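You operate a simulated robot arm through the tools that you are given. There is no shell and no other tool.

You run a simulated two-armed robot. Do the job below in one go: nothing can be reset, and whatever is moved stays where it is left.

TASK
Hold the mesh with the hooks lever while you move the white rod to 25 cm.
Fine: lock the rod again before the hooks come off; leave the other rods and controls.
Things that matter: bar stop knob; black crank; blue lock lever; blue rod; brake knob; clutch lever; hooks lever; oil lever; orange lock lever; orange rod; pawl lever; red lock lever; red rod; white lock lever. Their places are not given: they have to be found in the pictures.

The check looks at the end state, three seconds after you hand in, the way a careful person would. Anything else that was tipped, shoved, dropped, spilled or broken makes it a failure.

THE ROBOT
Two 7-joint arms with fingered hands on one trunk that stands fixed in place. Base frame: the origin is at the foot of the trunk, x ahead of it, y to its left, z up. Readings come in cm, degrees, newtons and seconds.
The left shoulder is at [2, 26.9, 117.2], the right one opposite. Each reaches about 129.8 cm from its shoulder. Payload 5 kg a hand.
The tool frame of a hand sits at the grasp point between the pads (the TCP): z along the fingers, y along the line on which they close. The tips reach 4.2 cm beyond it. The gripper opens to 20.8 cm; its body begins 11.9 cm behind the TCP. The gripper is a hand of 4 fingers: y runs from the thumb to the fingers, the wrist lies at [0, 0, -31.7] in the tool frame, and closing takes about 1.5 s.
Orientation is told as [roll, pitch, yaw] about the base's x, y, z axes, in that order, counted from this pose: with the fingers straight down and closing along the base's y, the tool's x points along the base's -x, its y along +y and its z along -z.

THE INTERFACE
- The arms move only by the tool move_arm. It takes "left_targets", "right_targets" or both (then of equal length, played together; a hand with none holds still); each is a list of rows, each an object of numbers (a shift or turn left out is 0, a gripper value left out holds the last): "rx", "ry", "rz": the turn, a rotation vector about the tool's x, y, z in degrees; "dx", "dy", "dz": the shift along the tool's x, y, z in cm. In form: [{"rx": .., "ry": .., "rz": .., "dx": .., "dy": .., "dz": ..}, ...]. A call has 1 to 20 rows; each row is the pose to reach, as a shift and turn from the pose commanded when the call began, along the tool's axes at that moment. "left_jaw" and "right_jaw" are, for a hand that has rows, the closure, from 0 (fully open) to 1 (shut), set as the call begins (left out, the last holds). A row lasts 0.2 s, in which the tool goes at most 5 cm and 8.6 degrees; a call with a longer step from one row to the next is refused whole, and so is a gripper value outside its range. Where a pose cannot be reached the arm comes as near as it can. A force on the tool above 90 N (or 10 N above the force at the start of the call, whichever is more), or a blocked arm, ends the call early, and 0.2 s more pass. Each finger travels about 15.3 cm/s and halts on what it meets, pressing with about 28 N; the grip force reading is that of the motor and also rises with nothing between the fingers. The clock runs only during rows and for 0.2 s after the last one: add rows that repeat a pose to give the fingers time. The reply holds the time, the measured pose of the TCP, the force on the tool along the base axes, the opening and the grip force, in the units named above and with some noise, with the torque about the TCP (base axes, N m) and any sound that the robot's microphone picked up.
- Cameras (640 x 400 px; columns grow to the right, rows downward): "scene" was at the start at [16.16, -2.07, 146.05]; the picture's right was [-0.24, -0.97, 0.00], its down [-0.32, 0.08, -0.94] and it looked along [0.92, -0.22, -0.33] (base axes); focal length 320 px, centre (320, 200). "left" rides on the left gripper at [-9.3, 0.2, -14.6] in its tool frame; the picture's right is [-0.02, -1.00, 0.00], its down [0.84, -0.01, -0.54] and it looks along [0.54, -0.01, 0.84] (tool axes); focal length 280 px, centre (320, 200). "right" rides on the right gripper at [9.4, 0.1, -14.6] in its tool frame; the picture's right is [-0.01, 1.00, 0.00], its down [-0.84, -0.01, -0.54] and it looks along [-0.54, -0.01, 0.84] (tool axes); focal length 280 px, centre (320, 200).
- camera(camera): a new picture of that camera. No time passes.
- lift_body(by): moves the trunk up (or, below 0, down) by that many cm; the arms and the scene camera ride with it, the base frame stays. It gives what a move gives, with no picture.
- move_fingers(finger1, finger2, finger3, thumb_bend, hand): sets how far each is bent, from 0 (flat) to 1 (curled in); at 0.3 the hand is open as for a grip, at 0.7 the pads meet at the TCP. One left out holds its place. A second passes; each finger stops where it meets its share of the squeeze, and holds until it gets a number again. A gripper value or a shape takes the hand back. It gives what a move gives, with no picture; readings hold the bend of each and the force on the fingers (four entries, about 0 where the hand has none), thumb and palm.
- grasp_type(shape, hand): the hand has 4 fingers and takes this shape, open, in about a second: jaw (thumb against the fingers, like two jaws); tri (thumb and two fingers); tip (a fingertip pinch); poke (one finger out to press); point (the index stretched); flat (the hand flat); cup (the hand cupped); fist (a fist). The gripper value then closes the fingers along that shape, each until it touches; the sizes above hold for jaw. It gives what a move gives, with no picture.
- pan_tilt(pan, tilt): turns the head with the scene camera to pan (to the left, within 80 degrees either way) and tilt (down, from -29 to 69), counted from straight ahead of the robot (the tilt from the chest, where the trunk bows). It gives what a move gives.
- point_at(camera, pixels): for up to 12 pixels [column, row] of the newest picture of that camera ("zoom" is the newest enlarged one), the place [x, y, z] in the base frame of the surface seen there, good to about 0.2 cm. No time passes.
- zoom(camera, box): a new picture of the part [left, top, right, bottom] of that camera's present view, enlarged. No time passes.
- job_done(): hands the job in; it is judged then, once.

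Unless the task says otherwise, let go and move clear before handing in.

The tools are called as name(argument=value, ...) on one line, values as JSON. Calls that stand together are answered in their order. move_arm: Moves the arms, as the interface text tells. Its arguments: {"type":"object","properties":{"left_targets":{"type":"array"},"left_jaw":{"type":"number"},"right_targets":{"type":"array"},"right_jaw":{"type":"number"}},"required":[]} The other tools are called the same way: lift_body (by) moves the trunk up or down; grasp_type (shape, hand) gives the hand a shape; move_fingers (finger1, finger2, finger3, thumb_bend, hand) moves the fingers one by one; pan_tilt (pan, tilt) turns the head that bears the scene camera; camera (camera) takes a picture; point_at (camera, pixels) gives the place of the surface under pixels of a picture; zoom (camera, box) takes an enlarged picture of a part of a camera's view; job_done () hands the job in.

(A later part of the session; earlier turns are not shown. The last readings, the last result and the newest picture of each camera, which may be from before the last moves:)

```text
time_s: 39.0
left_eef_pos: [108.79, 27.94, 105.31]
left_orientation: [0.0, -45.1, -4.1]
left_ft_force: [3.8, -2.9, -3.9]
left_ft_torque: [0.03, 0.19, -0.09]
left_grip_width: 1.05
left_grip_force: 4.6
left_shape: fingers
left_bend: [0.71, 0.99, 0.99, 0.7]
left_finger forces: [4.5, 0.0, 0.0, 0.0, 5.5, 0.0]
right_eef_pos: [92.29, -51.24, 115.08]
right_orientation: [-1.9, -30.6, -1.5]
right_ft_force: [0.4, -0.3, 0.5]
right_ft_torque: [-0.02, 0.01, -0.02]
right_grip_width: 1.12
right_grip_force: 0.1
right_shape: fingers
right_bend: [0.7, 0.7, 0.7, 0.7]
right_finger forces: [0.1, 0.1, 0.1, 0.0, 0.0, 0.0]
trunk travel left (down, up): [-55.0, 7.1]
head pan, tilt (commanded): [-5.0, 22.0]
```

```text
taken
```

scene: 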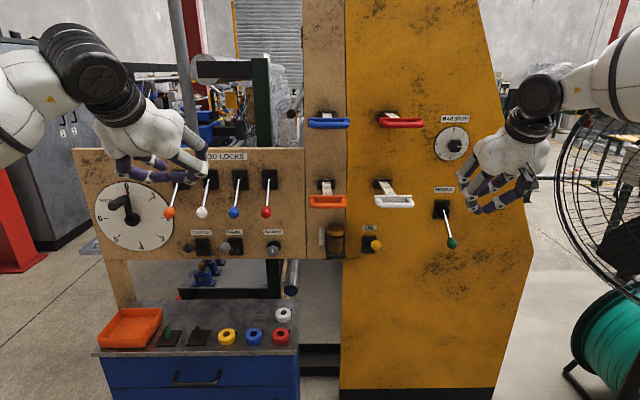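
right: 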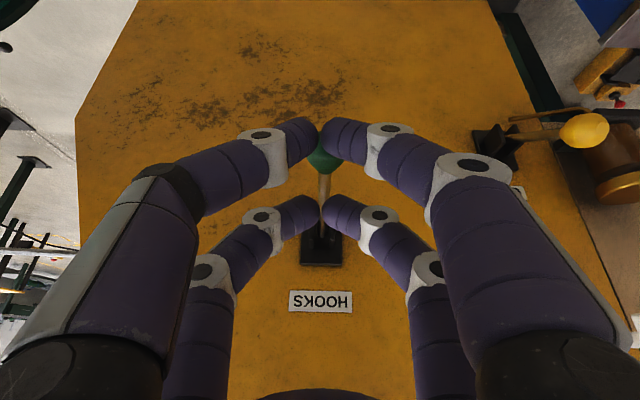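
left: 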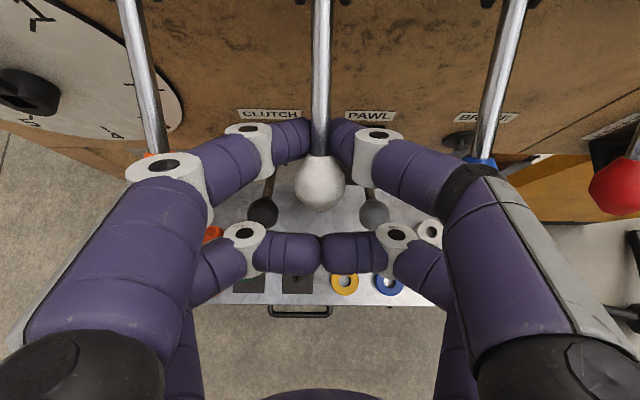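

The stick is pinched just inboard of the white knob (320,180). Now I'll pull the lever up along its arc to just past level.

move_arm(left_targets=[{"dx": -0.2, "dz": -0.85}, {"dx": -0.4, "dz": -1.69}, {"dx": -0.72, "dz": -2.5}, {"dx": -1.07, "dz": -3.3}, {"dx": -1.5, "dz": -4.05}, {"dx": -2.03, "dz": -4.76}, {"dx": -2.6, "dz": -5.42}, {"dx": -3.21, "dz": -6.03}])

camera(camera="left")

zoom(camera="scene", box=[100, 120, 300, 270])

```text
time_s: 40.8
left_eef_pos: [106.8, 28.21, 112.09]
left_orientation: [0.2, -45.1, -4.2]
left_ft_force: [-0.1, -0.3, -0.1]
left_ft_torque: [0.0, -0.01, -0.02]
left_grip_width: 0.52
left_grip_force: 0.1
left_shape: fingers
left_bend: [0.71, 0.99, 0.99, 0.71]
left_finger forces: [0.0, 0.0, 0.1, 0.0, 0.0, 0.1]
right_eef_pos: [92.23, -51.36, 115.05]
right_orientation: [-1.8, -30.7, -1.6]
right_ft_force: [0.3, 0.3, 0.3]
right_ft_torque: [-0.02, 0.01, -0.02]
right_grip_width: 1.11
right_grip_force: 0.0
right_shape: fingers
right_bend: [0.7, 0.7, 0.7, 0.7]
right_finger forces: [0.0, 0.0, 0.0, 0.1, 0.1, 0.1]
trunk travel left (down, up): [-55.0, 7.1]
head pan, tilt (commanded): [-5.0, 22.0]
```

```text
taken
```

left: 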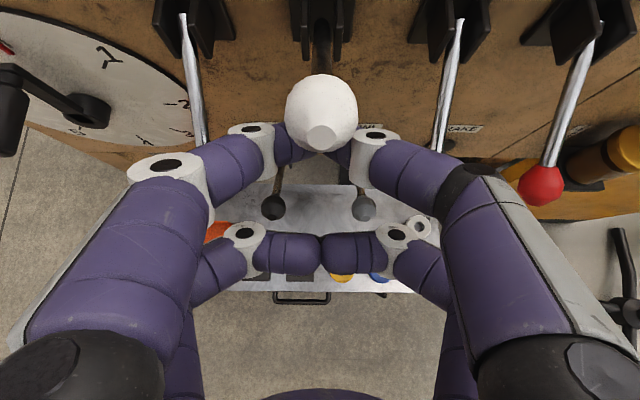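

```text
2.67 times, centred on (200, 195) of scene
```

zoom: 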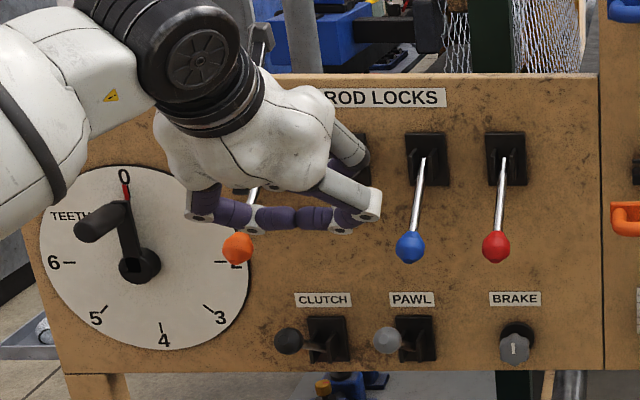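

The white knob swung up past the digits and now faces the camera at (320,110). I'll check its final position before retreating.

move_arm(left_targets=[{"dx": 0}, {"dx": 0}])

camera(camera="left")

point_at(camera="left", pixels=[[320, 105], [320, 135], [322, 80], [300, 130], [345, 130]])

```text
time_s: 41.4
left_eef_pos: [106.85, 28.11, 112.01]
left_orientation: [-0.1, -45.1, -4.3]
left_ft_force: [-0.4, -0.5, 0.7]
left_ft_torque: [0.0, -0.04, 0.01]
left_grip_width: 0.56
left_grip_force: 0.1
left_shape: fingers
left_bend: [0.71, 0.99, 0.99, 0.71]
left_finger forces: [0.1, 0.0, 0.1, 0.0, 0.0, 0.0]
right_eef_pos: [92.21, -51.3, 114.99]
right_orientation: [-1.9, -30.5, -1.7]
right_ft_force: [-0.6, 0.1, -0.2]
right_ft_torque: [0.04, -0.02, 0.0]
right_grip_width: 1.13
right_grip_force: 0.1
right_shape: fingers
right_bend: [0.7, 0.7, 0.7, 0.7]
right_finger forces: [0.0, 0.0, 0.0, 0.0, 0.1, 0.0]
trunk travel left (down, up): [-55.0, 7.1]
head pan, tilt (commanded): [-5.0, 22.0]
```

```text
taken
```

left: 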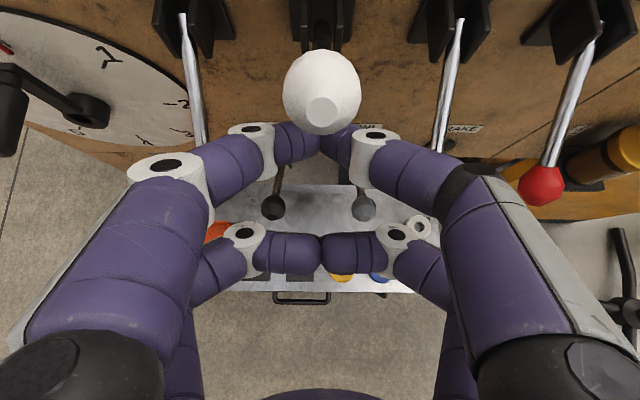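

```text
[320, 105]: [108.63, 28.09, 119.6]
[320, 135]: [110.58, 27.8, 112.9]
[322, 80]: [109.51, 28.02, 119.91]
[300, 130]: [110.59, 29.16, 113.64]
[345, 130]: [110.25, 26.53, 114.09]
```

The white lock lever is fully up (knob ≈(110,28,119)), so the rod is unlocked. I'll retreat the left hand 14 cm and check the white rod area from the scene camera.

move_arm(left_targets=[{"dz": -3.5}, {"dz": -7}, {"dz": -10.5}, {"dz": -14}, {"dz": -14}])

pan_tilt(pan=-13, tilt=22)

camera(camera="scene")

zoom(camera="scene", box=[270, 90, 400, 220])

```text
time_s: 42.6
left_eef_pos: [96.87, 28.83, 121.84]
left_orientation: [0.1, -45.0, -4.3]
left_ft_force: [0.0, 0.6, -1.0]
left_ft_torque: [-0.01, 0.05, 0.0]
left_grip_width: 0.56
left_grip_force: 0.0
left_shape: fingers
left_bend: [0.71, 0.99, 0.99, 0.71]
left_finger forces: [0.0, 0.1, 0.0, 0.1, 0.1, 0.0]
right_eef_pos: [92.24, -51.25, 115.0]
right_orientation: [-1.9, -30.6, -1.7]
right_ft_force: [-0.2, -0.2, 0.4]
right_ft_torque: [-0.02, -0.01, -0.01]
right_grip_width: 1.13
right_grip_force: 0.0
right_shape: fingers
right_bend: [0.7, 0.7, 0.7, 0.7]
right_finger forces: [0.0, 0.0, 0.1, 0.0, 0.0, 0.1]
trunk travel left (down, up): [-55.0, 7.1]
head pan, tilt (commanded): [-5.0, 22.0]
```

```text
time_s: 43.3
left_eef_pos: [96.97, 28.91, 121.83]
left_orientation: [0.0, -45.1, -4.2]
left_ft_force: [1.1, 0.2, -0.2]
left_ft_torque: [0.0, 0.02, 0.02]
left_grip_width: 0.54
left_grip_force: 0.0
left_shape: fingers
left_bend: [0.71, 0.99, 0.99, 0.71]
left_finger forces: [0.0, 0.0, 0.0, 0.1, 0.0, 0.1]
right_eef_pos: [92.27, -51.14, 115.15]
right_orientation: [-1.8, -30.6, -1.5]
right_ft_force: [0.1, 0.2, 0.3]
right_ft_torque: [-0.01, -0.03, 0.02]
right_grip_width: 1.09
right_grip_force: 0.2
right_shape: fingers
right_bend: [0.7, 0.7, 0.7, 0.7]
right_finger forces: [0.1, 0.0, 0.1, 0.0, 0.1, 0.0]
trunk travel left (down, up): [-55.0, 7.1]
head pan, tilt (commanded): [-13.0, 22.0]
```

```text
taken
```

scene: 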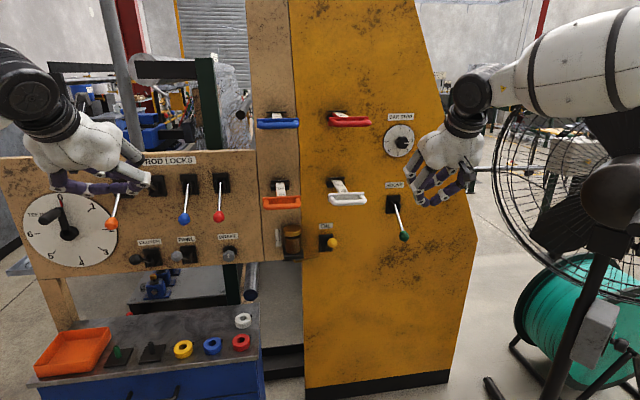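

```text
3.08 times, centred on (335, 155) of scene
```

zoom: 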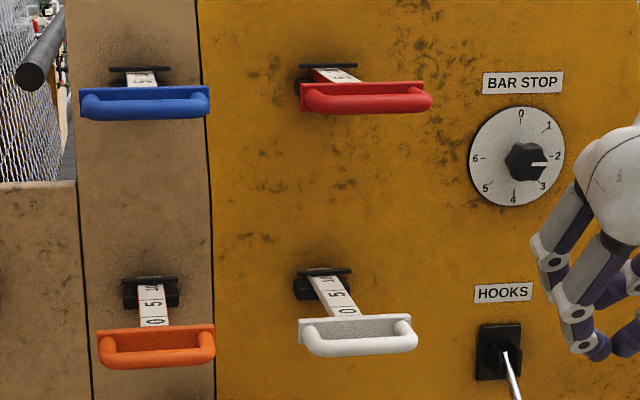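

White lever is up and the white rod handle (348,198) is free; level-hand reach isn't possible here, so I'll pinch the bar with the right hand pitched ~45° and rolled 90°. First I'll stage the right hand in front of the handle and try the roll; meanwhile I zoom to fix the present scale reading.

move_arm(right_targets=[{"ry": -2.4, "dx": 1.07, "dy": 2.9, "dz": -2.45}, {"ry": -4.8, "dx": 2.13, "dy": 5.8, "dz": -4.9}, {"ry": -7.2, "dx": 3.2, "dy": 8.7, "dz": -7.35}, {"ry": -9.6, "dx": 4.27, "dy": 11.6, "dz": -9.8}, {"ry": -12, "dx": 5.33, "dy": 14.5, "dz": -12.25}, {"ry": -14.4, "dx": 6.4, "dy": 17.4, "dz": -14.7}, {"ry": -14.4, "dx": 6.4, "dy": 17.4, "dz": -14.7}])

camera(camera="right")

zoom(camera="scene", box=[320, 172, 376, 212])

```text
time_s: 44.9
left_eef_pos: [96.95, 28.89, 121.85]
left_orientation: [0.1, -45.1, -4.2]
left_ft_force: [0.9, -0.2, -0.5]
left_ft_torque: [0.02, 0.0, 0.04]
left_grip_width: 0.52
left_grip_force: 0.1
left_shape: fingers
left_bend: [0.71, 0.99, 0.99, 0.71]
left_finger forces: [0.0, 0.0, 0.0, 0.0, 0.1, 0.1]
right_eef_pos: [80.02, -32.96, 123.87]
right_orientation: [-2.1, -45.0, -1.0]
right_ft_force: [0.2, 0.3, 0.1]
right_ft_torque: [-0.02, 0.0, -0.01]
right_grip_width: 1.1
right_grip_force: 0.0
right_shape: fingers
right_bend: [0.7, 0.7, 0.7, 0.7]
right_finger forces: [0.0, 0.0, 0.0, 0.0, 0.1, 0.0]
trunk travel left (down, up): [-55.0, 7.1]
head pan, tilt (commanded): [-13.0, 22.0]
```

```text
taken
```

right: 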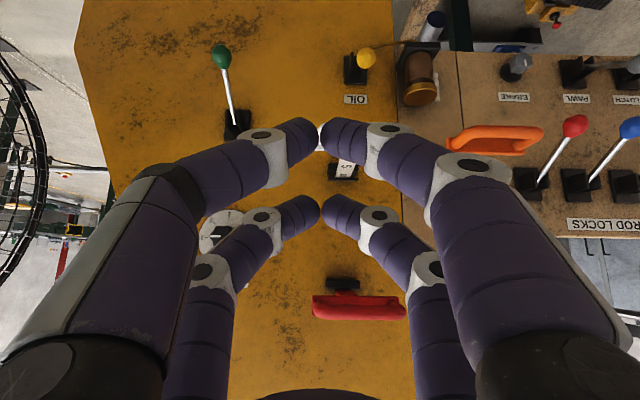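

```text
10.00 times, centred on (348, 192) of scene
```

zoom: 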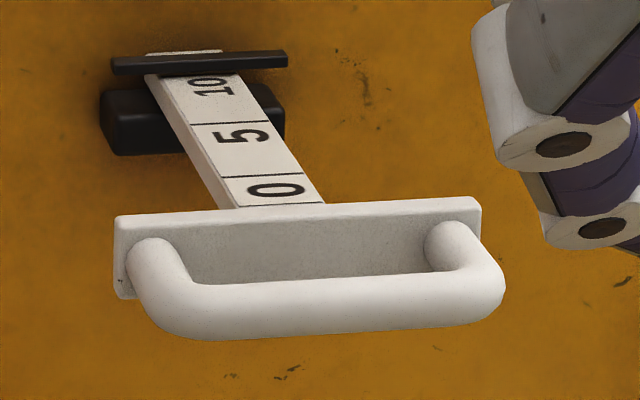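

The right hand is staged at (80,−33,124). I'll zoom tightly on the index bar to see exactly where the 10-line lies.

zoom(camera="scene", box=[330, 176, 346, 188])

point_at(camera="zoom", pixels=[[300, 60], [300, 90], [300, 120], [300, 150], [330, 250], [350, 330], [200, 60], [200, 90], [100, 200], [350, 300]])

zoom(camera="scene", box=[268, 172, 292, 200])

```text
16.00 times, centred on (338, 182) of scene
```

zoom: 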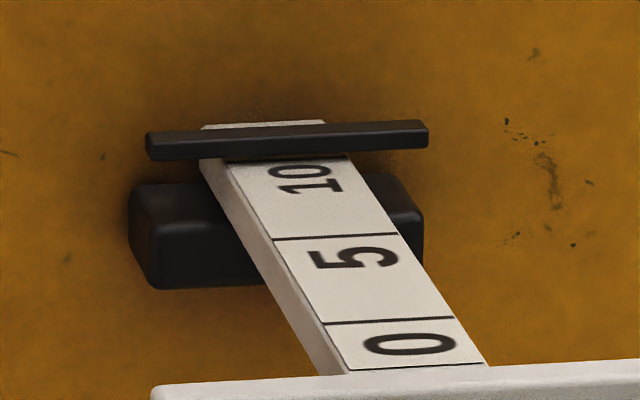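

```text
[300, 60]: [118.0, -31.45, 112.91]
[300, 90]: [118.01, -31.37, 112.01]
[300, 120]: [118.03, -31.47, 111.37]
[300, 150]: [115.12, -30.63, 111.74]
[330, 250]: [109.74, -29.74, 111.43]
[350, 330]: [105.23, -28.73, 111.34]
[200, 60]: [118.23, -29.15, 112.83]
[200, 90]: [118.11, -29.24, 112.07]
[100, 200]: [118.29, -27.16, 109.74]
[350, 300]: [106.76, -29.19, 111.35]
```

```text
14.29 times, centred on (280, 186) of scene
```

zoom: 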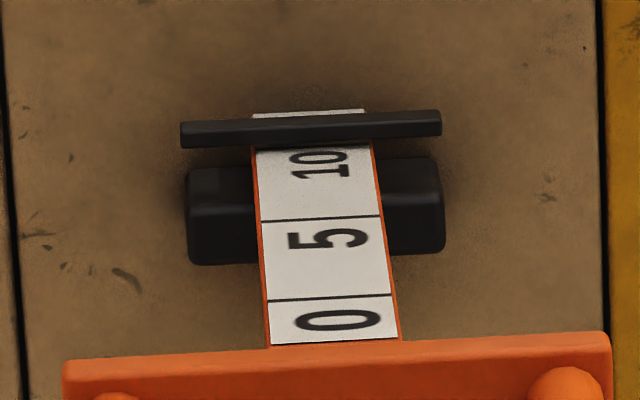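

The 10-line sits right at the index bar, so the rod is at 10.0 and must come out 15.0 cm. Now I'll try rolling the right hand +90° about its pointing axis at the staging spot.

move_arm(right_targets=[{"rz": 8.2}, {"rz": 16.4}, {"rz": 24.6}, {"rz": 32.8}, {"rz": 41}, {"rz": 49.2}, {"rz": 57.4}, {"rz": 65.6}, {"rz": 73.8}, {"rz": 82}, {"rz": 90}, {"rz": 90}])

camera(camera="right")

camera(camera="scene")

```text
time_s: 47.5
left_eef_pos: [96.96, 29.07, 121.92]
left_orientation: [-0.1, -45.1, -4.0]
left_ft_force: [-0.6, 1.3, 0.3]
left_ft_torque: [-0.09, -0.06, -0.07]
left_grip_width: 0.56
left_grip_force: 0.0
left_shape: fingers
left_bend: [0.71, 0.99, 0.99, 0.71]
left_finger forces: [0.1, 0.0, 0.1, 0.0, 0.1, 0.1]
right_eef_pos: [79.83, -51.3, 121.04]
right_orientation: [47.7, 6.4, -79.9]
right_ft_force: [-0.5, 1.1, 1.1]
right_ft_torque: [-0.12, 0.02, -0.08]
right_grip_width: 1.08
right_grip_force: 0.1
right_shape: fingers
right_bend: [0.7, 0.7, 0.7, 0.7]
right_finger forces: [0.0, 0.1, 0.0, 0.1, 0.0, 0.1]
right hand out of reach, approached as far as the arm can: row 3, 4, 5, 6, 7, 8, 9, 10, 11, 12
trunk travel left (down, up): [-55.0, 7.1]
head pan, tilt (commanded): [-13.0, 22.0]
```

```text
taken
```

right: 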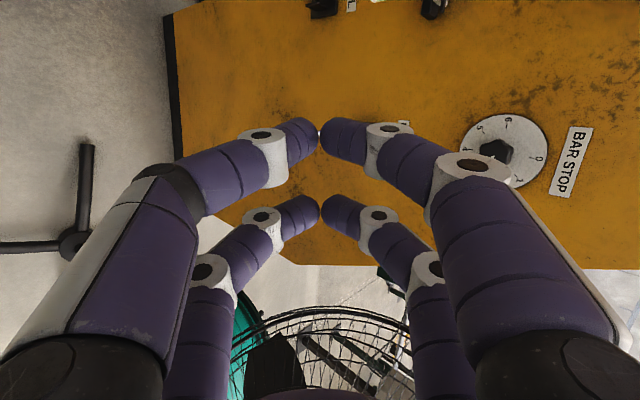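

```text
taken
```

scene: 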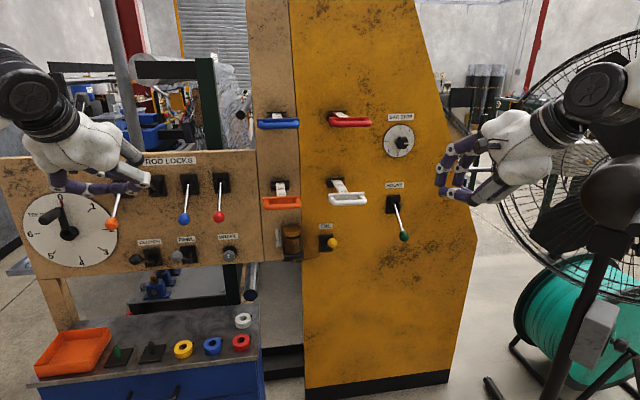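

Rolling +90° pushed the hand off to y=−51 (joint limit). I'll go back to the unrolled pose and try rolling the other way.

move_arm(right_targets=[{"rx": 1.16, "ry": -0.85, "rz": -7.83, "dx": 1.21, "dy": 0.26, "dz": 0.08}, {"rx": 2.33, "ry": -1.69, "rz": -15.65, "dx": 2.42, "dy": 0.51, "dz": 0.15}, {"rx": 3.49, "ry": -2.54, "rz": -23.5, "dx": 3.63, "dy": 0.77, "dz": 0.23}, {"rx": 4.65, "ry": -3.38, "rz": -31.3, "dx": 4.84, "dy": 1.03, "dz": 0.31}, {"rx": 5.82, "ry": -4.23, "rz": -39.1, "dx": 6.05, "dy": 1.29, "dz": 0.39}, {"rx": 6.98, "ry": -5.07, "rz": -47, "dx": 7.25, "dy": 1.54, "dz": 0.46}, {"rx": 8.15, "ry": -5.92, "rz": -54.8, "dx": 8.46, "dy": 1.8, "dz": 0.54}, {"rx": 9.31, "ry": -6.76, "rz": -62.6, "dx": 9.67, "dy": 2.06, "dz": 0.62}, {"rx": 10.5, "ry": -7.61, "rz": -70.4, "dx": 10.9, "dy": 2.32, "dz": 0.7}, {"rx": 11.6, "ry": -8.45, "rz": -78.3, "dx": 12.1, "dy": 2.57, "dz": 0.77}, {"rx": 12.8, "ry": -9.3, "rz": -86.1, "dx": 13.3, "dy": 2.83, "dz": 0.85}, {"rx": 12.8, "ry": -9.3, "rz": -86.1, "dx": 13.3, "dy": 2.83, "dz": 0.85}])

move_arm(right_targets=[{"rz": -8.2}, {"rz": -16.4}, {"rz": -24.6}, {"rz": -32.8}, {"rz": -41}, {"rz": -49.2}, {"rz": -57.4}, {"rz": -65.6}, {"rz": -73.8}, {"rz": -82}, {"rz": -90}, {"rz": -90}])

camera(camera="right")

camera(camera="scene")

```text
time_s: 50.1
left_eef_pos: [96.92, 28.81, 121.93]
left_orientation: [0.1, -45.1, -4.3]
left_ft_force: [-0.5, -0.1, -0.1]
left_ft_torque: [0.04, 0.03, 0.03]
left_grip_width: 0.56
left_grip_force: 0.0
left_shape: fingers
left_bend: [0.71, 0.99, 0.99, 0.71]
left_finger forces: [0.0, 0.1, 0.0, 0.0, 0.0, 0.0]
right_eef_pos: [79.87, -38.6, 124.2]
right_orientation: [-1.6, -44.7, -1.3]
right_ft_force: [0.1, 0.0, -0.4]
right_ft_torque: [0.02, 0.0, 0.02]
right_grip_width: 1.03
right_grip_force: 0.1
right_shape: fingers
right_bend: [0.7, 0.7, 0.7, 0.7]
right_finger forces: [0.0, 0.1, 0.1, 0.0, 0.0, 0.0]
trunk travel left (down, up): [-55.0, 7.1]
head pan, tilt (commanded): [-13.0, 22.0]
```

```text
time_s: 52.7
left_eef_pos: [96.93, 28.89, 121.78]
left_orientation: [0.0, -45.1, -4.3]
left_ft_force: [-0.8, 0.1, 0.4]
left_ft_torque: [0.01, -0.04, -0.01]
left_grip_width: 0.54
left_grip_force: 0.0
left_shape: fingers
left_bend: [0.71, 0.99, 0.99, 0.71]
left_finger forces: [0.0, 0.0, 0.1, 0.0, 0.1, 0.0]
right_eef_pos: [79.69, -38.64, 124.25]
right_orientation: [-44.7, 1.0, 87.6]
right_ft_force: [-0.5, -0.3, 0.8]
right_ft_torque: [0.0, -0.01, 0.01]
right_grip_width: 1.07
right_grip_force: 0.1
right_shape: fingers
right_bend: [0.7, 0.7, 0.7, 0.7]
right_finger forces: [0.0, 0.0, 0.0, 0.0, 0.0, 0.0]
trunk travel left (down, up): [-55.0, 7.1]
head pan, tilt (commanded): [-13.0, 22.0]
```

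```text
taken
```

right: 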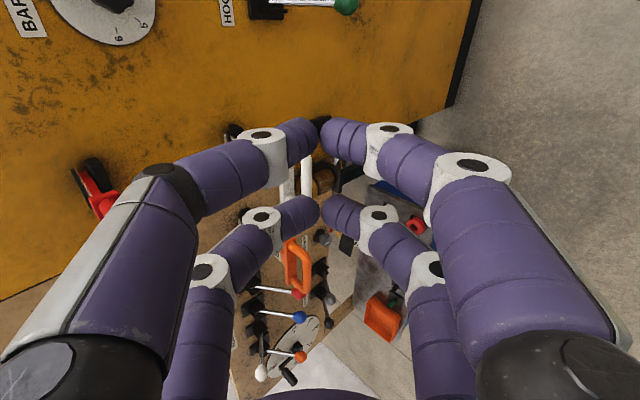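

```text
taken
```

scene: 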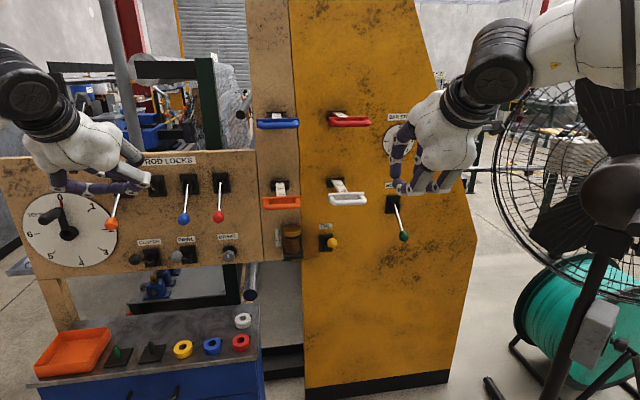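

Rolling −90° works fully: thumb side up-forward, fingers down-back, at (79.7,−38.6,124.3). Now I'll measure the handle bar ends and centre precisely.

zoom(camera="scene", box=[324, 180, 374, 212])

point_at(camera="zoom", pixels=[[90, 230], [140, 270], [200, 305], [330, 300], [450, 290], [520, 270], [505, 205], [100, 200], [300, 200], [300, 250], [420, 240], [330, 270]])

```text
12.50 times, centred on (349, 196) of scene
```

zoom: 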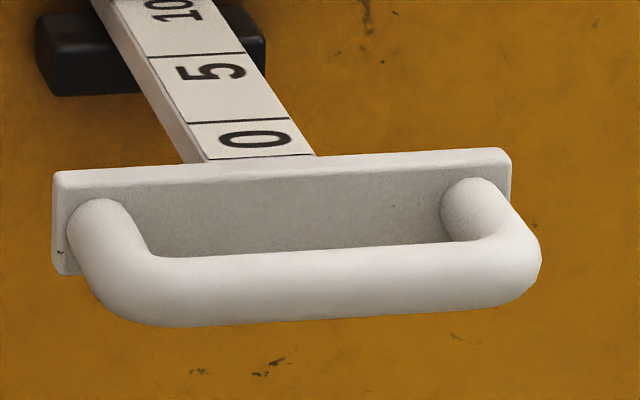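

```text
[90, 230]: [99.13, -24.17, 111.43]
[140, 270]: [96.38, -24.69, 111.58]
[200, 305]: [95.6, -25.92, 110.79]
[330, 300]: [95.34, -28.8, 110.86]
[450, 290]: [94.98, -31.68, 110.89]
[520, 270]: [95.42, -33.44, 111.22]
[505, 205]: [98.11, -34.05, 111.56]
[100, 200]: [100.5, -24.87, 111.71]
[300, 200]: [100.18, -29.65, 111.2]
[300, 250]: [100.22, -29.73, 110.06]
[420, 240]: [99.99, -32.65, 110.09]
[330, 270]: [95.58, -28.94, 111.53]
```

The bar centre is (96.1,−29.1,110.9), posts at y≈−24.7 and −33.5. I'll set all four digits to a 5 cm opening and move to 10 cm short of the bar along the pointing direction.

move_fingers(hand="right", finger1=0.61, finger2=0.61, finger3=0.61, thumb_bend=0.61)

move_arm(right_targets=[{"dx": -3.47, "dy": -0.7, "dz": 2.55}, {"dx": -6.93, "dy": -1.4, "dz": 5.1}, {"dx": -10.4, "dy": -2.09, "dz": 7.65}, {"dx": -10.4, "dy": -2.09, "dz": 7.65}])

camera(camera="right")

zoom(camera="scene", box=[280, 90, 440, 230])

```text
time_s: 53.7
left_eef_pos: [96.96, 28.92, 121.86]
left_orientation: [0.0, -45.1, -4.2]
left_ft_force: [0.1, -0.3, 0.0]
left_ft_torque: [-0.02, -0.02, -0.05]
left_grip_width: 0.57
left_grip_force: 0.0
left_shape: fingers
left_bend: [0.71, 0.99, 0.99, 0.71]
left_finger forces: [0.0, 0.0, 0.1, 0.1, 0.1, 0.0]
right_eef_pos: [79.78, -38.59, 124.31]
right_orientation: [-44.7, 1.1, 87.5]
right_ft_force: [0.1, 0.5, 0.3]
right_ft_torque: [0.0, -0.01, 0.0]
right_grip_width: 5.47
right_grip_force: 0.1
right_shape: fingers
right_bend: [0.61, 0.61, 0.61, 0.61]
right_finger forces: [0.0, 0.0, 0.1, 0.1, 0.0, 0.1]
trunk travel left (down, up): [-55.0, 7.1]
head pan, tilt (commanded): [-13.0, 22.0]
```

```text
time_s: 54.7
left_eef_pos: [96.81, 28.82, 122.26]
left_orientation: [0.1, -45.3, -4.2]
left_ft_force: [-1.7, -0.6, 1.9]
left_ft_torque: [0.04, 0.0, 0.06]
left_grip_width: 0.56
left_grip_force: 0.0
left_shape: fingers
left_bend: [0.71, 0.99, 0.99, 0.71]
left_finger forces: [0.0, 0.0, 0.0, 0.0, 0.0, 0.0]
right_eef_pos: [86.94, -28.99, 120.31]
right_orientation: [-44.9, 1.0, 87.6]
right_ft_force: [-1.3, 0.4, 0.4]
right_ft_torque: [0.03, -0.03, 0.02]
right_grip_width: 5.47
right_grip_force: 0.0
right_shape: fingers
right_bend: [0.61, 0.61, 0.61, 0.61]
right_finger forces: [0.0, 0.0, 0.0, 0.0, 0.0, 0.0]
trunk travel left (down, up): [-55.0, 7.1]
head pan, tilt (commanded): [-13.0, 22.0]
```

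```text
taken
```

right: 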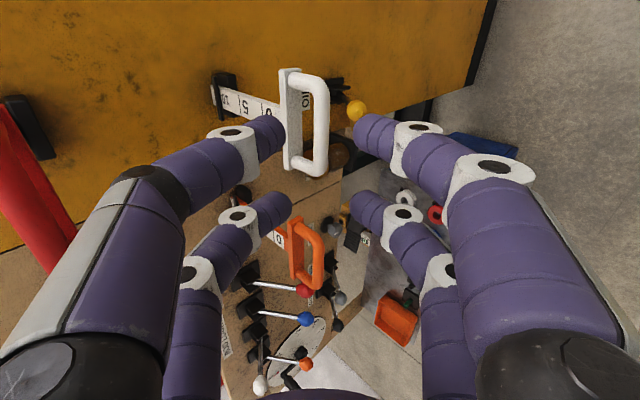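

```text
2.86 times, centred on (360, 160) of scene
```

zoom: 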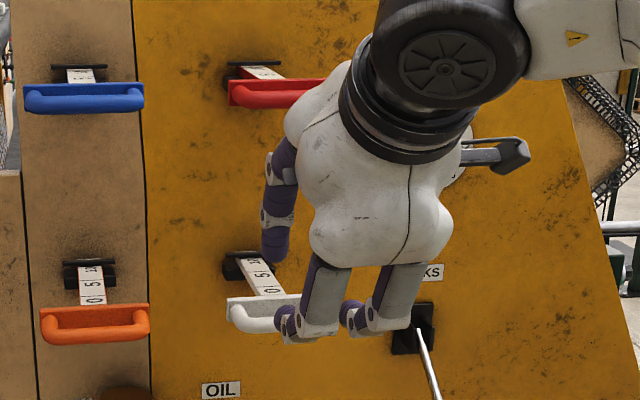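

The right camera shows the white bar (322,130) neatly between the thumb-side tips (275,135) and finger tips (365,130), and even the rod's scale. I'll advance 9.5 cm to straddle the bar.

move_arm(right_targets=[{"dz": 2.5}, {"dz": 5}, {"dz": 7.5}, {"dz": 9.9}, {"dz": 9.9}])

camera(camera="right")

point_at(camera="right", pixels=[[280, 138], [358, 130], [318, 150], [318, 170], [290, 205], [350, 205]])

```text
time_s: 55.9
left_eef_pos: [96.91, 28.85, 121.82]
left_orientation: [0.0, -45.2, -4.1]
left_ft_force: [-0.4, -0.4, 0.0]
left_ft_torque: [-0.03, -0.01, 0.02]
left_grip_width: 0.55
left_grip_force: 0.0
left_shape: fingers
left_bend: [0.71, 0.99, 0.99, 0.71]
left_finger forces: [0.0, 0.1, 0.0, 0.1, 0.1, 0.1]
right_eef_pos: [94.11, -29.11, 113.25]
right_orientation: [-44.7, 1.2, 87.7]
right_ft_force: [0.1, 0.3, 1.0]
right_ft_torque: [-0.02, 0.02, 0.0]
right_grip_width: 5.48
right_grip_force: 0.0
right_shape: fingers
right_bend: [0.61, 0.61, 0.61, 0.61]
right_finger forces: [0.1, 0.0, 0.0, 0.1, 0.0, 0.1]
trunk travel left (down, up): [-55.0, 7.1]
head pan, tilt (commanded): [-13.0, 22.0]
```

```text
taken
```

right: 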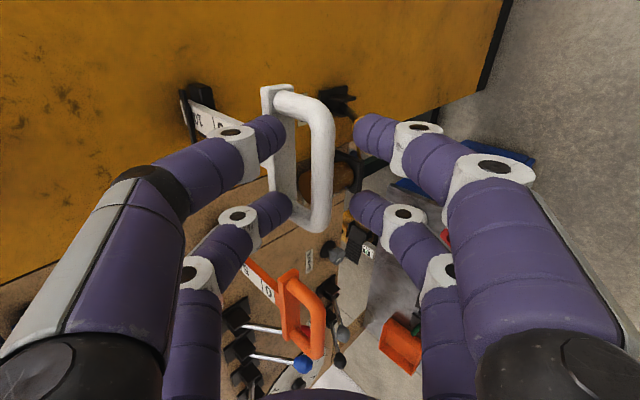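

```text
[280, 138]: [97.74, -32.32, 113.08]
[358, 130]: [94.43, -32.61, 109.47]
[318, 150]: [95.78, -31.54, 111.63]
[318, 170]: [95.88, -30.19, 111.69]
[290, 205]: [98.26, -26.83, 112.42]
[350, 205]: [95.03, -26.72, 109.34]
```

All four tips straddle the bar symmetrically. Closing the hand on the bar now.

move_fingers(hand="right", finger1=0.8, finger2=0.8, finger3=0.8, thumb_bend=0.8)

camera(camera="right")

```text
time_s: 56.9
left_eef_pos: [96.96, 28.91, 121.9]
left_orientation: [0.0, -45.0, -4.2]
left_ft_force: [0.1, -0.6, 1.2]
left_ft_torque: [0.02, 0.0, -0.01]
left_grip_width: 0.55
left_grip_force: 0.0
left_shape: fingers
left_bend: [0.71, 0.99, 0.99, 0.71]
left_finger forces: [0.0, 0.0, 0.0, 0.0, 0.0, 0.0]
right_eef_pos: [94.26, -29.23, 113.14]
right_orientation: [-44.8, 1.1, 87.5]
right_ft_force: [3.3, -1.0, 4.8]
right_ft_torque: [-0.12, -0.08, 0.42]
right_grip_width: 2.01
right_grip_force: 30.8
right_shape: fingers
right_bend: [0.66, 0.66, 0.68, 0.69]
right_finger forces: [11.2, 12.1, 11.5, 0.0, 26.0, 0.0]
trunk travel left (down, up): [-55.0, 7.1]
head pan, tilt (commanded): [-13.0, 22.0]
```

```text
taken
```

right: 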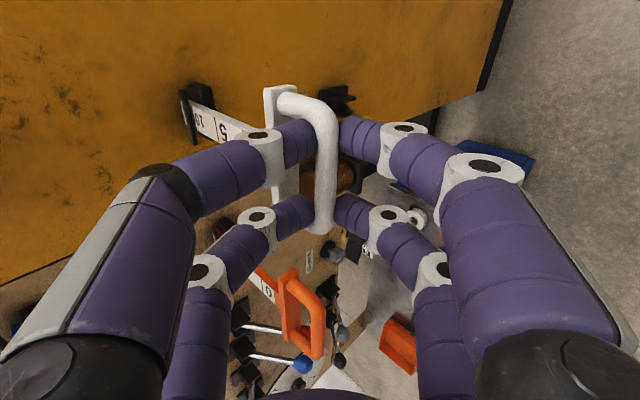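

The bar is held firmly (about 11+12+11 vs 26 N). I'll pull the rod out a first 3 cm along its axis and check force and the scale.

move_arm(right_targets=[{"dx": -0.03, "dy": 0.71, "dz": -0.7}, {"dx": -0.06, "dy": 1.42, "dz": -1.41}, {"dx": -0.09, "dy": 2.13, "dz": -2.11}, {"dx": -0.09, "dy": 2.13, "dz": -2.11}])

camera(camera="right")

zoom(camera="scene", box=[310, 170, 380, 220])

```text
time_s: 57.9
left_eef_pos: [96.94, 28.75, 121.94]
left_orientation: [0.1, -45.3, -4.1]
left_ft_force: [0.8, 0.1, -0.4]
left_ft_torque: [0.0, 0.0, -0.01]
left_grip_width: 0.56
left_grip_force: 0.1
left_shape: fingers
left_bend: [0.71, 0.99, 0.99, 0.71]
left_finger forces: [0.0, 0.0, 0.0, 0.0, 0.0, 0.0]
right_eef_pos: [91.01, -28.99, 113.14]
right_orientation: [-44.7, 1.1, 87.5]
right_ft_force: [-1.2, -8.7, 10.0]
right_ft_torque: [-0.28, -0.13, 0.23]
right_grip_width: 2.02
right_grip_force: 35.0
right_shape: fingers
right_bend: [0.65, 0.66, 0.68, 0.71]
right_finger forces: [11.4, 12.9, 17.9, 0.1, 28.8, 0.0]
trunk travel left (down, up): [-55.0, 7.1]
head pan, tilt (commanded): [-13.0, 22.0]
```

```text
taken
```

right: 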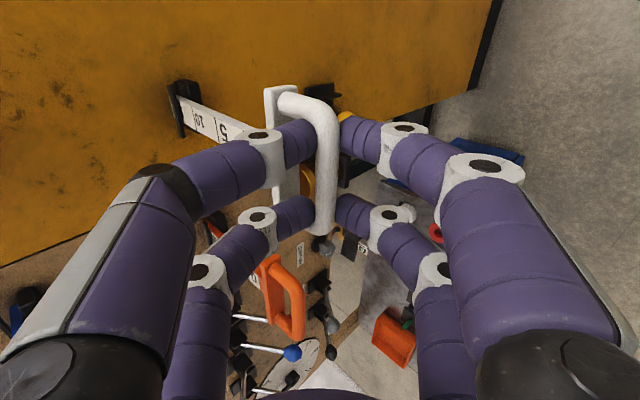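

```text
8.00 times, centred on (345, 195) of scene
```

zoom: 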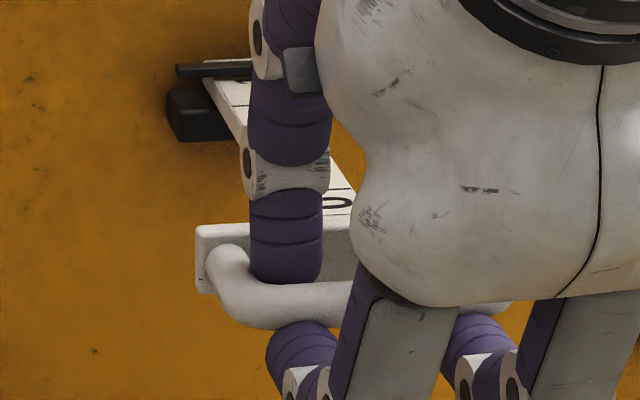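

The rod follows the hand smoothly (the 10-mark has left the index bar). I'll continue pulling 6 cm more.

move_arm(right_targets=[{"dx": 0.0, "dy": 0.71, "dz": -0.7}, {"dx": 0.0, "dy": 1.42, "dz": -1.41}, {"dx": 0.0, "dy": 2.13, "dz": -2.11}, {"dx": 0.0, "dy": 2.84, "dz": -2.81}, {"dx": 0.0, "dy": 3.55, "dz": -3.52}, {"dx": 0.0, "dy": 4.26, "dz": -4.22}, {"dx": 0.0, "dy": 4.26, "dz": -4.22}])

camera(camera="right")

zoom(camera="right", box=[140, 60, 320, 160])

```text
time_s: 59.5
left_eef_pos: [96.85, 28.91, 122.02]
left_orientation: [0.1, -45.3, -4.3]
left_ft_force: [0.4, -0.3, -0.2]
left_ft_torque: [-0.02, 0.04, -0.03]
left_grip_width: 0.54
left_grip_force: 0.1
left_shape: fingers
left_bend: [0.71, 0.99, 0.99, 0.71]
left_finger forces: [0.1, 0.0, 0.0, 0.0, 0.0, 0.0]
right_eef_pos: [84.87, -28.36, 113.09]
right_orientation: [-44.6, 1.1, 87.7]
right_ft_force: [-2.9, -3.5, 13.7]
right_ft_torque: [-0.28, -0.13, 0.41]
right_grip_width: 1.98
right_grip_force: 35.4
right_shape: fingers
right_bend: [0.65, 0.66, 0.71, 0.71]
right_finger forces: [11.3, 12.8, 15.5, 0.0, 31.7, 0.0]
trunk travel left (down, up): [-55.0, 7.1]
head pan, tilt (commanded): [-13.0, 22.0]
```

```text
taken
```

right: 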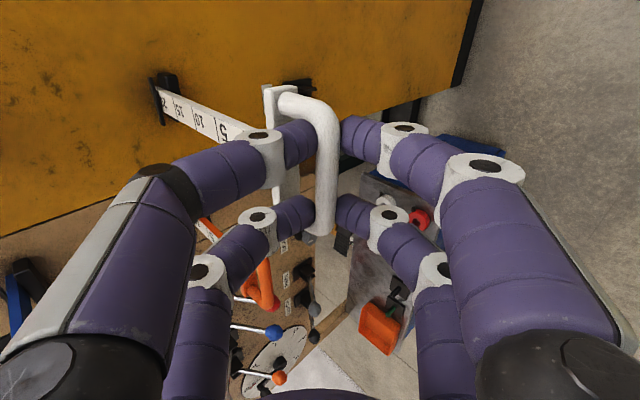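

```text
3.56 times, centred on (230, 110) of right
```

zoom: 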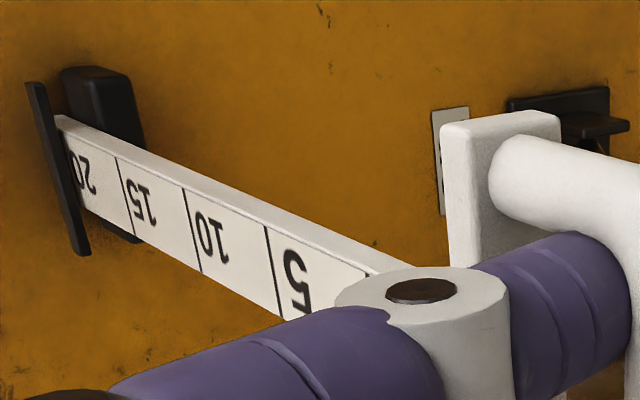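

The scale now shows the 20 label going under the index bar (about 19.4 cm). I'll pull 5 cm more and then fine-tune.

move_arm(right_targets=[{"dy": 0.71, "dz": -0.7}, {"dy": 1.42, "dz": -1.41}, {"dy": 2.13, "dz": -2.11}, {"dy": 2.84, "dz": -2.81}, {"dy": 3.55, "dz": -3.52}, {"dy": 3.55, "dz": -3.52}])

camera(camera="right")

zoom(camera="right", box=[100, 50, 300, 160])

zoom(camera="right", box=[110, 50, 200, 120])

```text
time_s: 60.9
left_eef_pos: [96.82, 29.03, 121.94]
left_orientation: [0.0, -45.3, -4.1]
left_ft_force: [0.9, -0.7, 0.2]
left_ft_torque: [-0.03, 0.01, 0.04]
left_grip_width: 0.54
left_grip_force: 0.1
left_shape: fingers
left_bend: [0.71, 0.99, 0.99, 0.71]
left_finger forces: [0.1, 0.0, 0.0, 0.1, 0.1, 0.0]
right_eef_pos: [80.18, -28.06, 113.12]
right_orientation: [-44.7, 1.1, 87.6]
right_ft_force: [0.5, 15.2, 6.7]
right_ft_torque: [0.26, 0.03, 0.85]
right_grip_width: 1.99
right_grip_force: 31.3
right_shape: fingers
right_bend: [0.65, 0.66, 0.68, 0.71]
right_finger forces: [11.9, 13.2, 8.3, 0.0, 29.5, 0.2]
trunk travel left (down, up): [-55.0, 7.1]
head pan, tilt (commanded): [-13.0, 22.0]
```

```text
taken
```

right: 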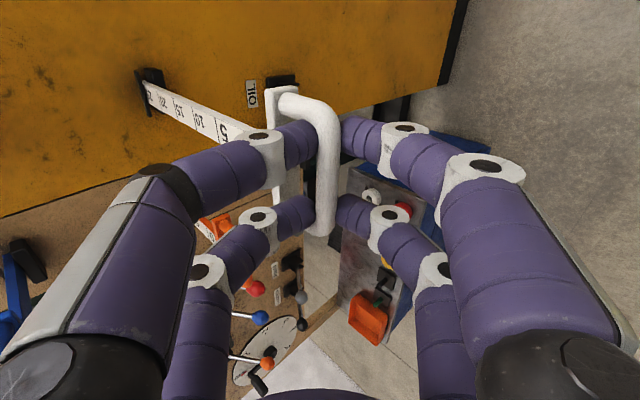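

```text
3.20 times, centred on (200, 105) of right
```

zoom: 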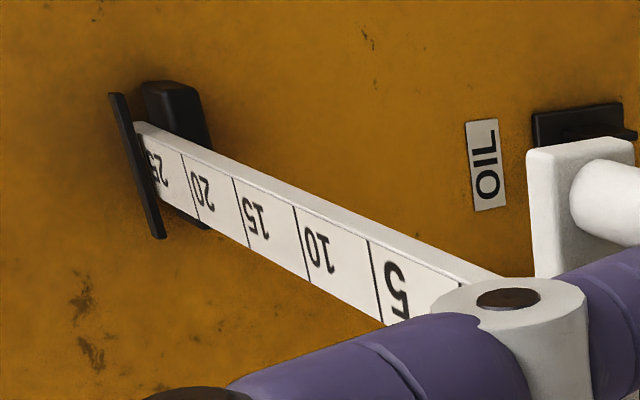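

```text
5.71 times, centred on (155, 85) of right
```

zoom: 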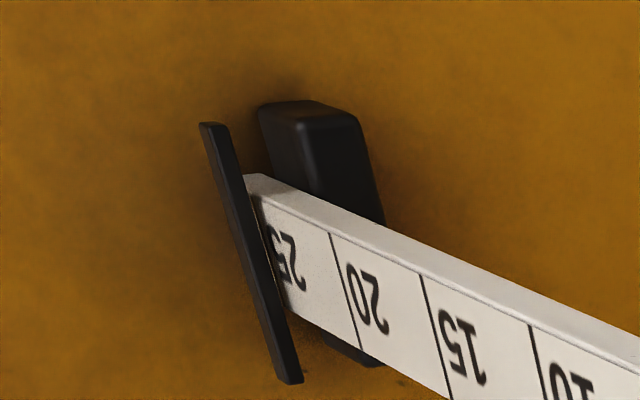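

The 25 label is just reaching the index bar; forces are modest. I'll measure line and index positions in 3D to find the exact reading.

point_at(camera="zoom", pixels=[[340, 270], [350, 310], [432, 310], [440, 340], [540, 370], [245, 250], [262, 290], [215, 150], [290, 365], [275, 260], [350, 270], [232, 160]])

zoom(camera="right", box=[135, 65, 165, 105])

point_at(camera="zoom", pixels=[[320, 200], [300, 150], [350, 250], [340, 150], [400, 200], [420, 260], [460, 230], [300, 250], [280, 100], [340, 300]])

```text
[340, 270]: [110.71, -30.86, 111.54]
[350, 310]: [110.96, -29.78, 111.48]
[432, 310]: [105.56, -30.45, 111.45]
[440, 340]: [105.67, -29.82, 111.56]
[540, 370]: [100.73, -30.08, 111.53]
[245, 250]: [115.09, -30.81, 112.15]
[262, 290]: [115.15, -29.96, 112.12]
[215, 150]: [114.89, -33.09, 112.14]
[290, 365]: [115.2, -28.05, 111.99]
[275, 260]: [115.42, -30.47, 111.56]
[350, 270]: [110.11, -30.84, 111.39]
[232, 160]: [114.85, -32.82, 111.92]
```

```text
10.00 times, centred on (150, 85) of right
```

zoom: 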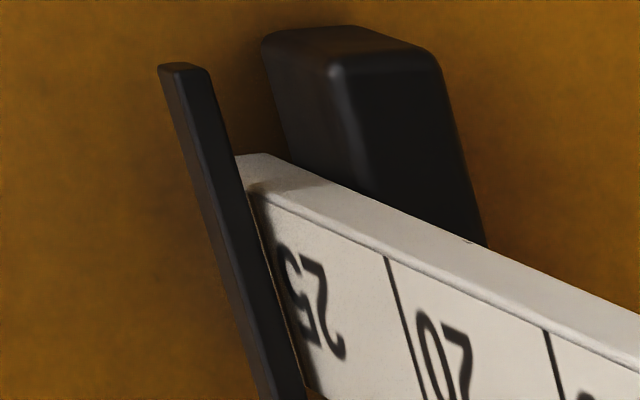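

```text
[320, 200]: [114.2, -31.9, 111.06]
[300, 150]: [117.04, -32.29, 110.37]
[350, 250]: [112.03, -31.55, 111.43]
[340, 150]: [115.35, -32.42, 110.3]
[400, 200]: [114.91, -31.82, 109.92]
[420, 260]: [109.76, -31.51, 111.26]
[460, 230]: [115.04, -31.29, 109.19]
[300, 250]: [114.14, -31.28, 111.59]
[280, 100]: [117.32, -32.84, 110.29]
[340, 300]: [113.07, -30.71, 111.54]
```

Line 20 measures x≈110.8, line 15≈105.6, index bar ≈115.2–115.5, so the reading is about 24.6. I'll zoom more finely on the lines for a better estimate.

zoom(camera="right", box=[150, 80, 200, 120])

point_at(camera="zoom", pixels=[[150, 120], [165, 170], [180, 220], [195, 260], [320, 190], [335, 240], [350, 290], [365, 340], [510, 280], [525, 330], [540, 370], [555, 395]])

zoom(camera="scene", box=[300, 160, 400, 240])

```text
10.00 times, centred on (175, 100) of right
```

zoom: 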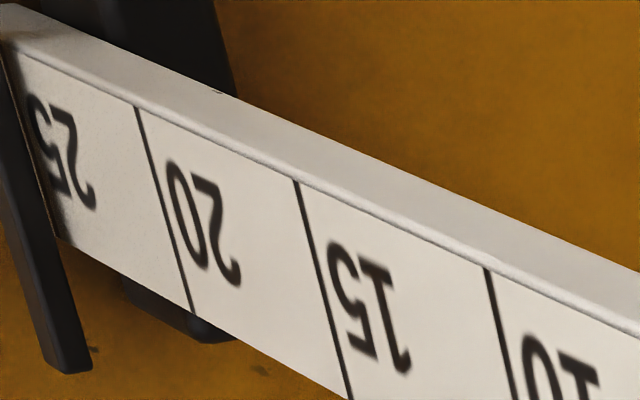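

```text
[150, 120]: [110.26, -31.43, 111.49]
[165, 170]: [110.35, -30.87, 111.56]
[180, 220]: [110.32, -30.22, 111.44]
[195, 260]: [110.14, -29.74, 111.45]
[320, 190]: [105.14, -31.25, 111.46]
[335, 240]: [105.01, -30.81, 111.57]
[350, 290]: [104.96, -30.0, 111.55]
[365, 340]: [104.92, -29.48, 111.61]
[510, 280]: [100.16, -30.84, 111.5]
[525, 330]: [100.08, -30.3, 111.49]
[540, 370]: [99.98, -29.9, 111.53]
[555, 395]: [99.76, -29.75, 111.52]
```

```text
5.00 times, centred on (350, 200) of scene
```

zoom: 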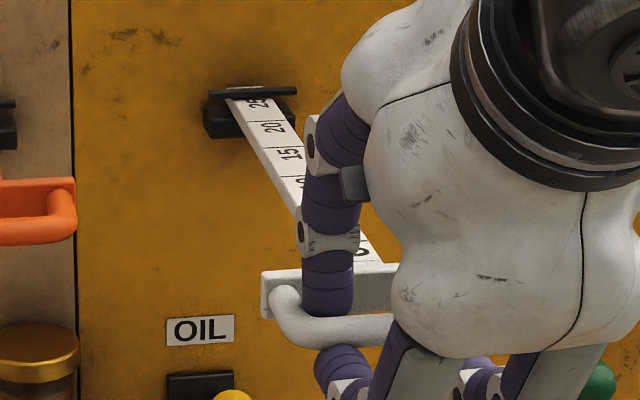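

Both the 3D fit and projective extrapolation put the reading at ~24.75 (25-line ~0.25 cm under the index edge). I'll pull 0.3 cm more and recheck.

move_arm(right_targets=[{"dy": 0.1, "dz": -0.1}, {"dy": 0.21, "dz": -0.21}, {"dy": 0.21, "dz": -0.21}])

zoom(camera="right", box=[135, 70, 175, 100])

zoom(camera="right", box=[150, 80, 200, 120])

zoom(camera="scene", box=[335, 172, 365, 196])

```text
time_s: 61.7
left_eef_pos: [96.88, 29.15, 121.86]
left_orientation: [0.0, -45.1, -4.1]
left_ft_force: [-0.6, 0.3, -0.1]
left_ft_torque: [-0.01, 0.01, -0.01]
left_grip_width: 0.54
left_grip_force: 0.1
left_shape: fingers
left_bend: [0.71, 0.99, 0.99, 0.71]
left_finger forces: [0.0, 0.1, 0.1, 0.0, 0.0, 0.0]
right_eef_pos: [79.85, -28.02, 113.23]
right_orientation: [-44.7, 1.1, 87.6]
right_ft_force: [5.4, 16.7, 5.2]
right_ft_torque: [0.31, -0.01, 0.93]
right_grip_width: 1.99
right_grip_force: 32.0
right_shape: fingers
right_bend: [0.65, 0.66, 0.68, 0.71]
right_finger forces: [11.3, 12.6, 8.9, 0.0, 30.5, 0.0]
trunk travel left (down, up): [-55.0, 7.1]
head pan, tilt (commanded): [-13.0, 22.0]
```

```text
13.33 times, centred on (155, 85) of right
```

zoom: 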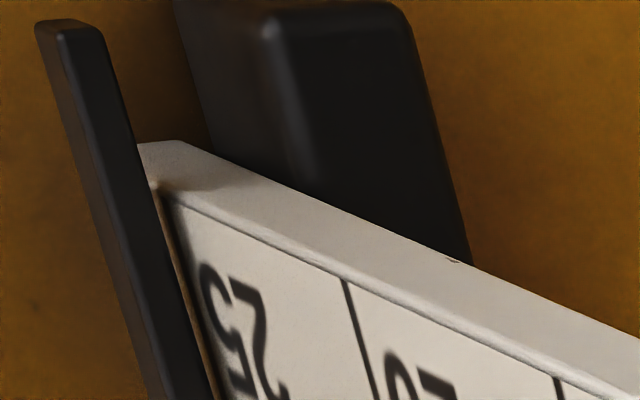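

```text
10.00 times, centred on (175, 100) of right
```

zoom: 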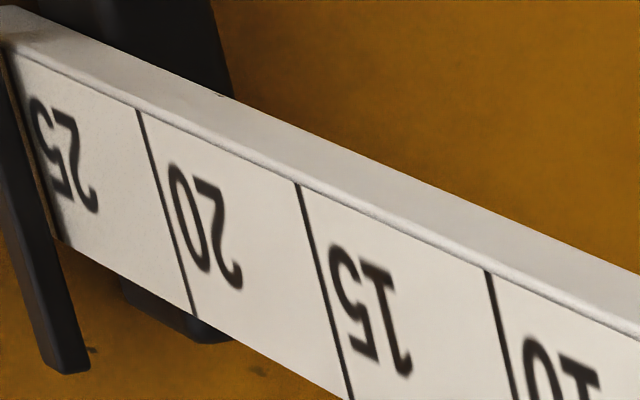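

```text
16.00 times, centred on (350, 184) of scene
```

zoom: 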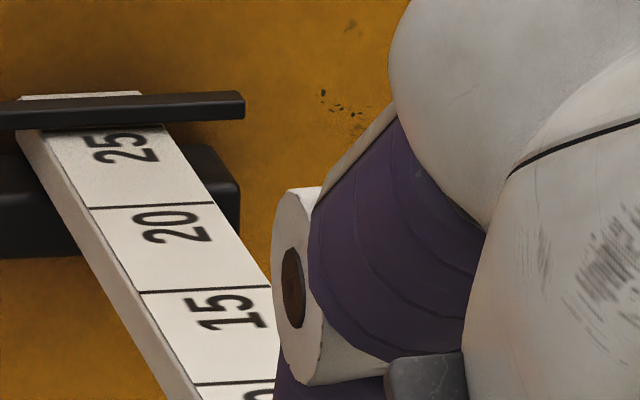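

In the 13× zoom a thin dark line sits right beside the index bar — that should be the 25-line. I'll query it and the bar edge in 3D.

zoom(camera="right", box=[135, 70, 175, 100])

point_at(camera="zoom", pixels=[[183, 250], [195, 300], [207, 350], [350, 300], [362, 340], [372, 380], [130, 260], [150, 330], [75, 120], [60, 30], [170, 260], [185, 320]])

zoom(camera="scene", box=[335, 172, 351, 184])

point_at(camera="zoom", pixels=[[200, 250], [220, 225], [220, 240], [260, 270], [280, 345], [300, 335], [320, 420], [150, 215], [300, 200], [340, 205], [240, 235], [200, 235]])

```text
13.33 times, centred on (155, 85) of right
```

zoom: 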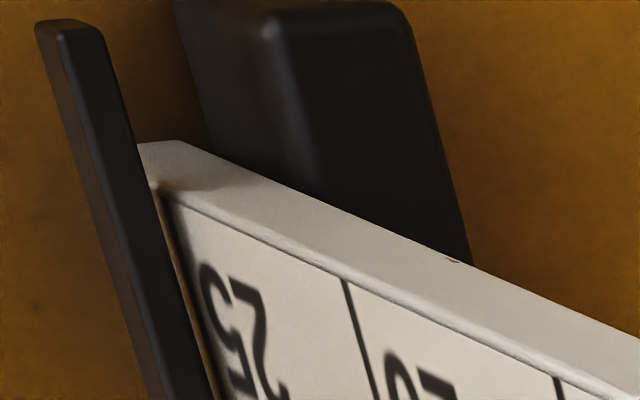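

```text
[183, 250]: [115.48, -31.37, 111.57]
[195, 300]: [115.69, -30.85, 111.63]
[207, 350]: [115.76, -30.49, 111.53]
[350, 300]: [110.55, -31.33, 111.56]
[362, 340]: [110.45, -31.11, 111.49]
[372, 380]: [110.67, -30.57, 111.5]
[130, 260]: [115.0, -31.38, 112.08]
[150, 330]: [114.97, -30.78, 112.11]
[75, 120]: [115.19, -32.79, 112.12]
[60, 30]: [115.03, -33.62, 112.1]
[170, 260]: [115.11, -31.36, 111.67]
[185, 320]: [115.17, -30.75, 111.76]
```

```text
16.00 times, centred on (343, 178) of scene
```

zoom: 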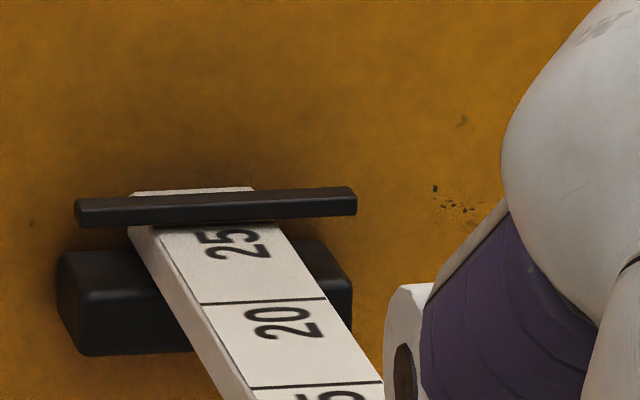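

```text
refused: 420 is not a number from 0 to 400
```

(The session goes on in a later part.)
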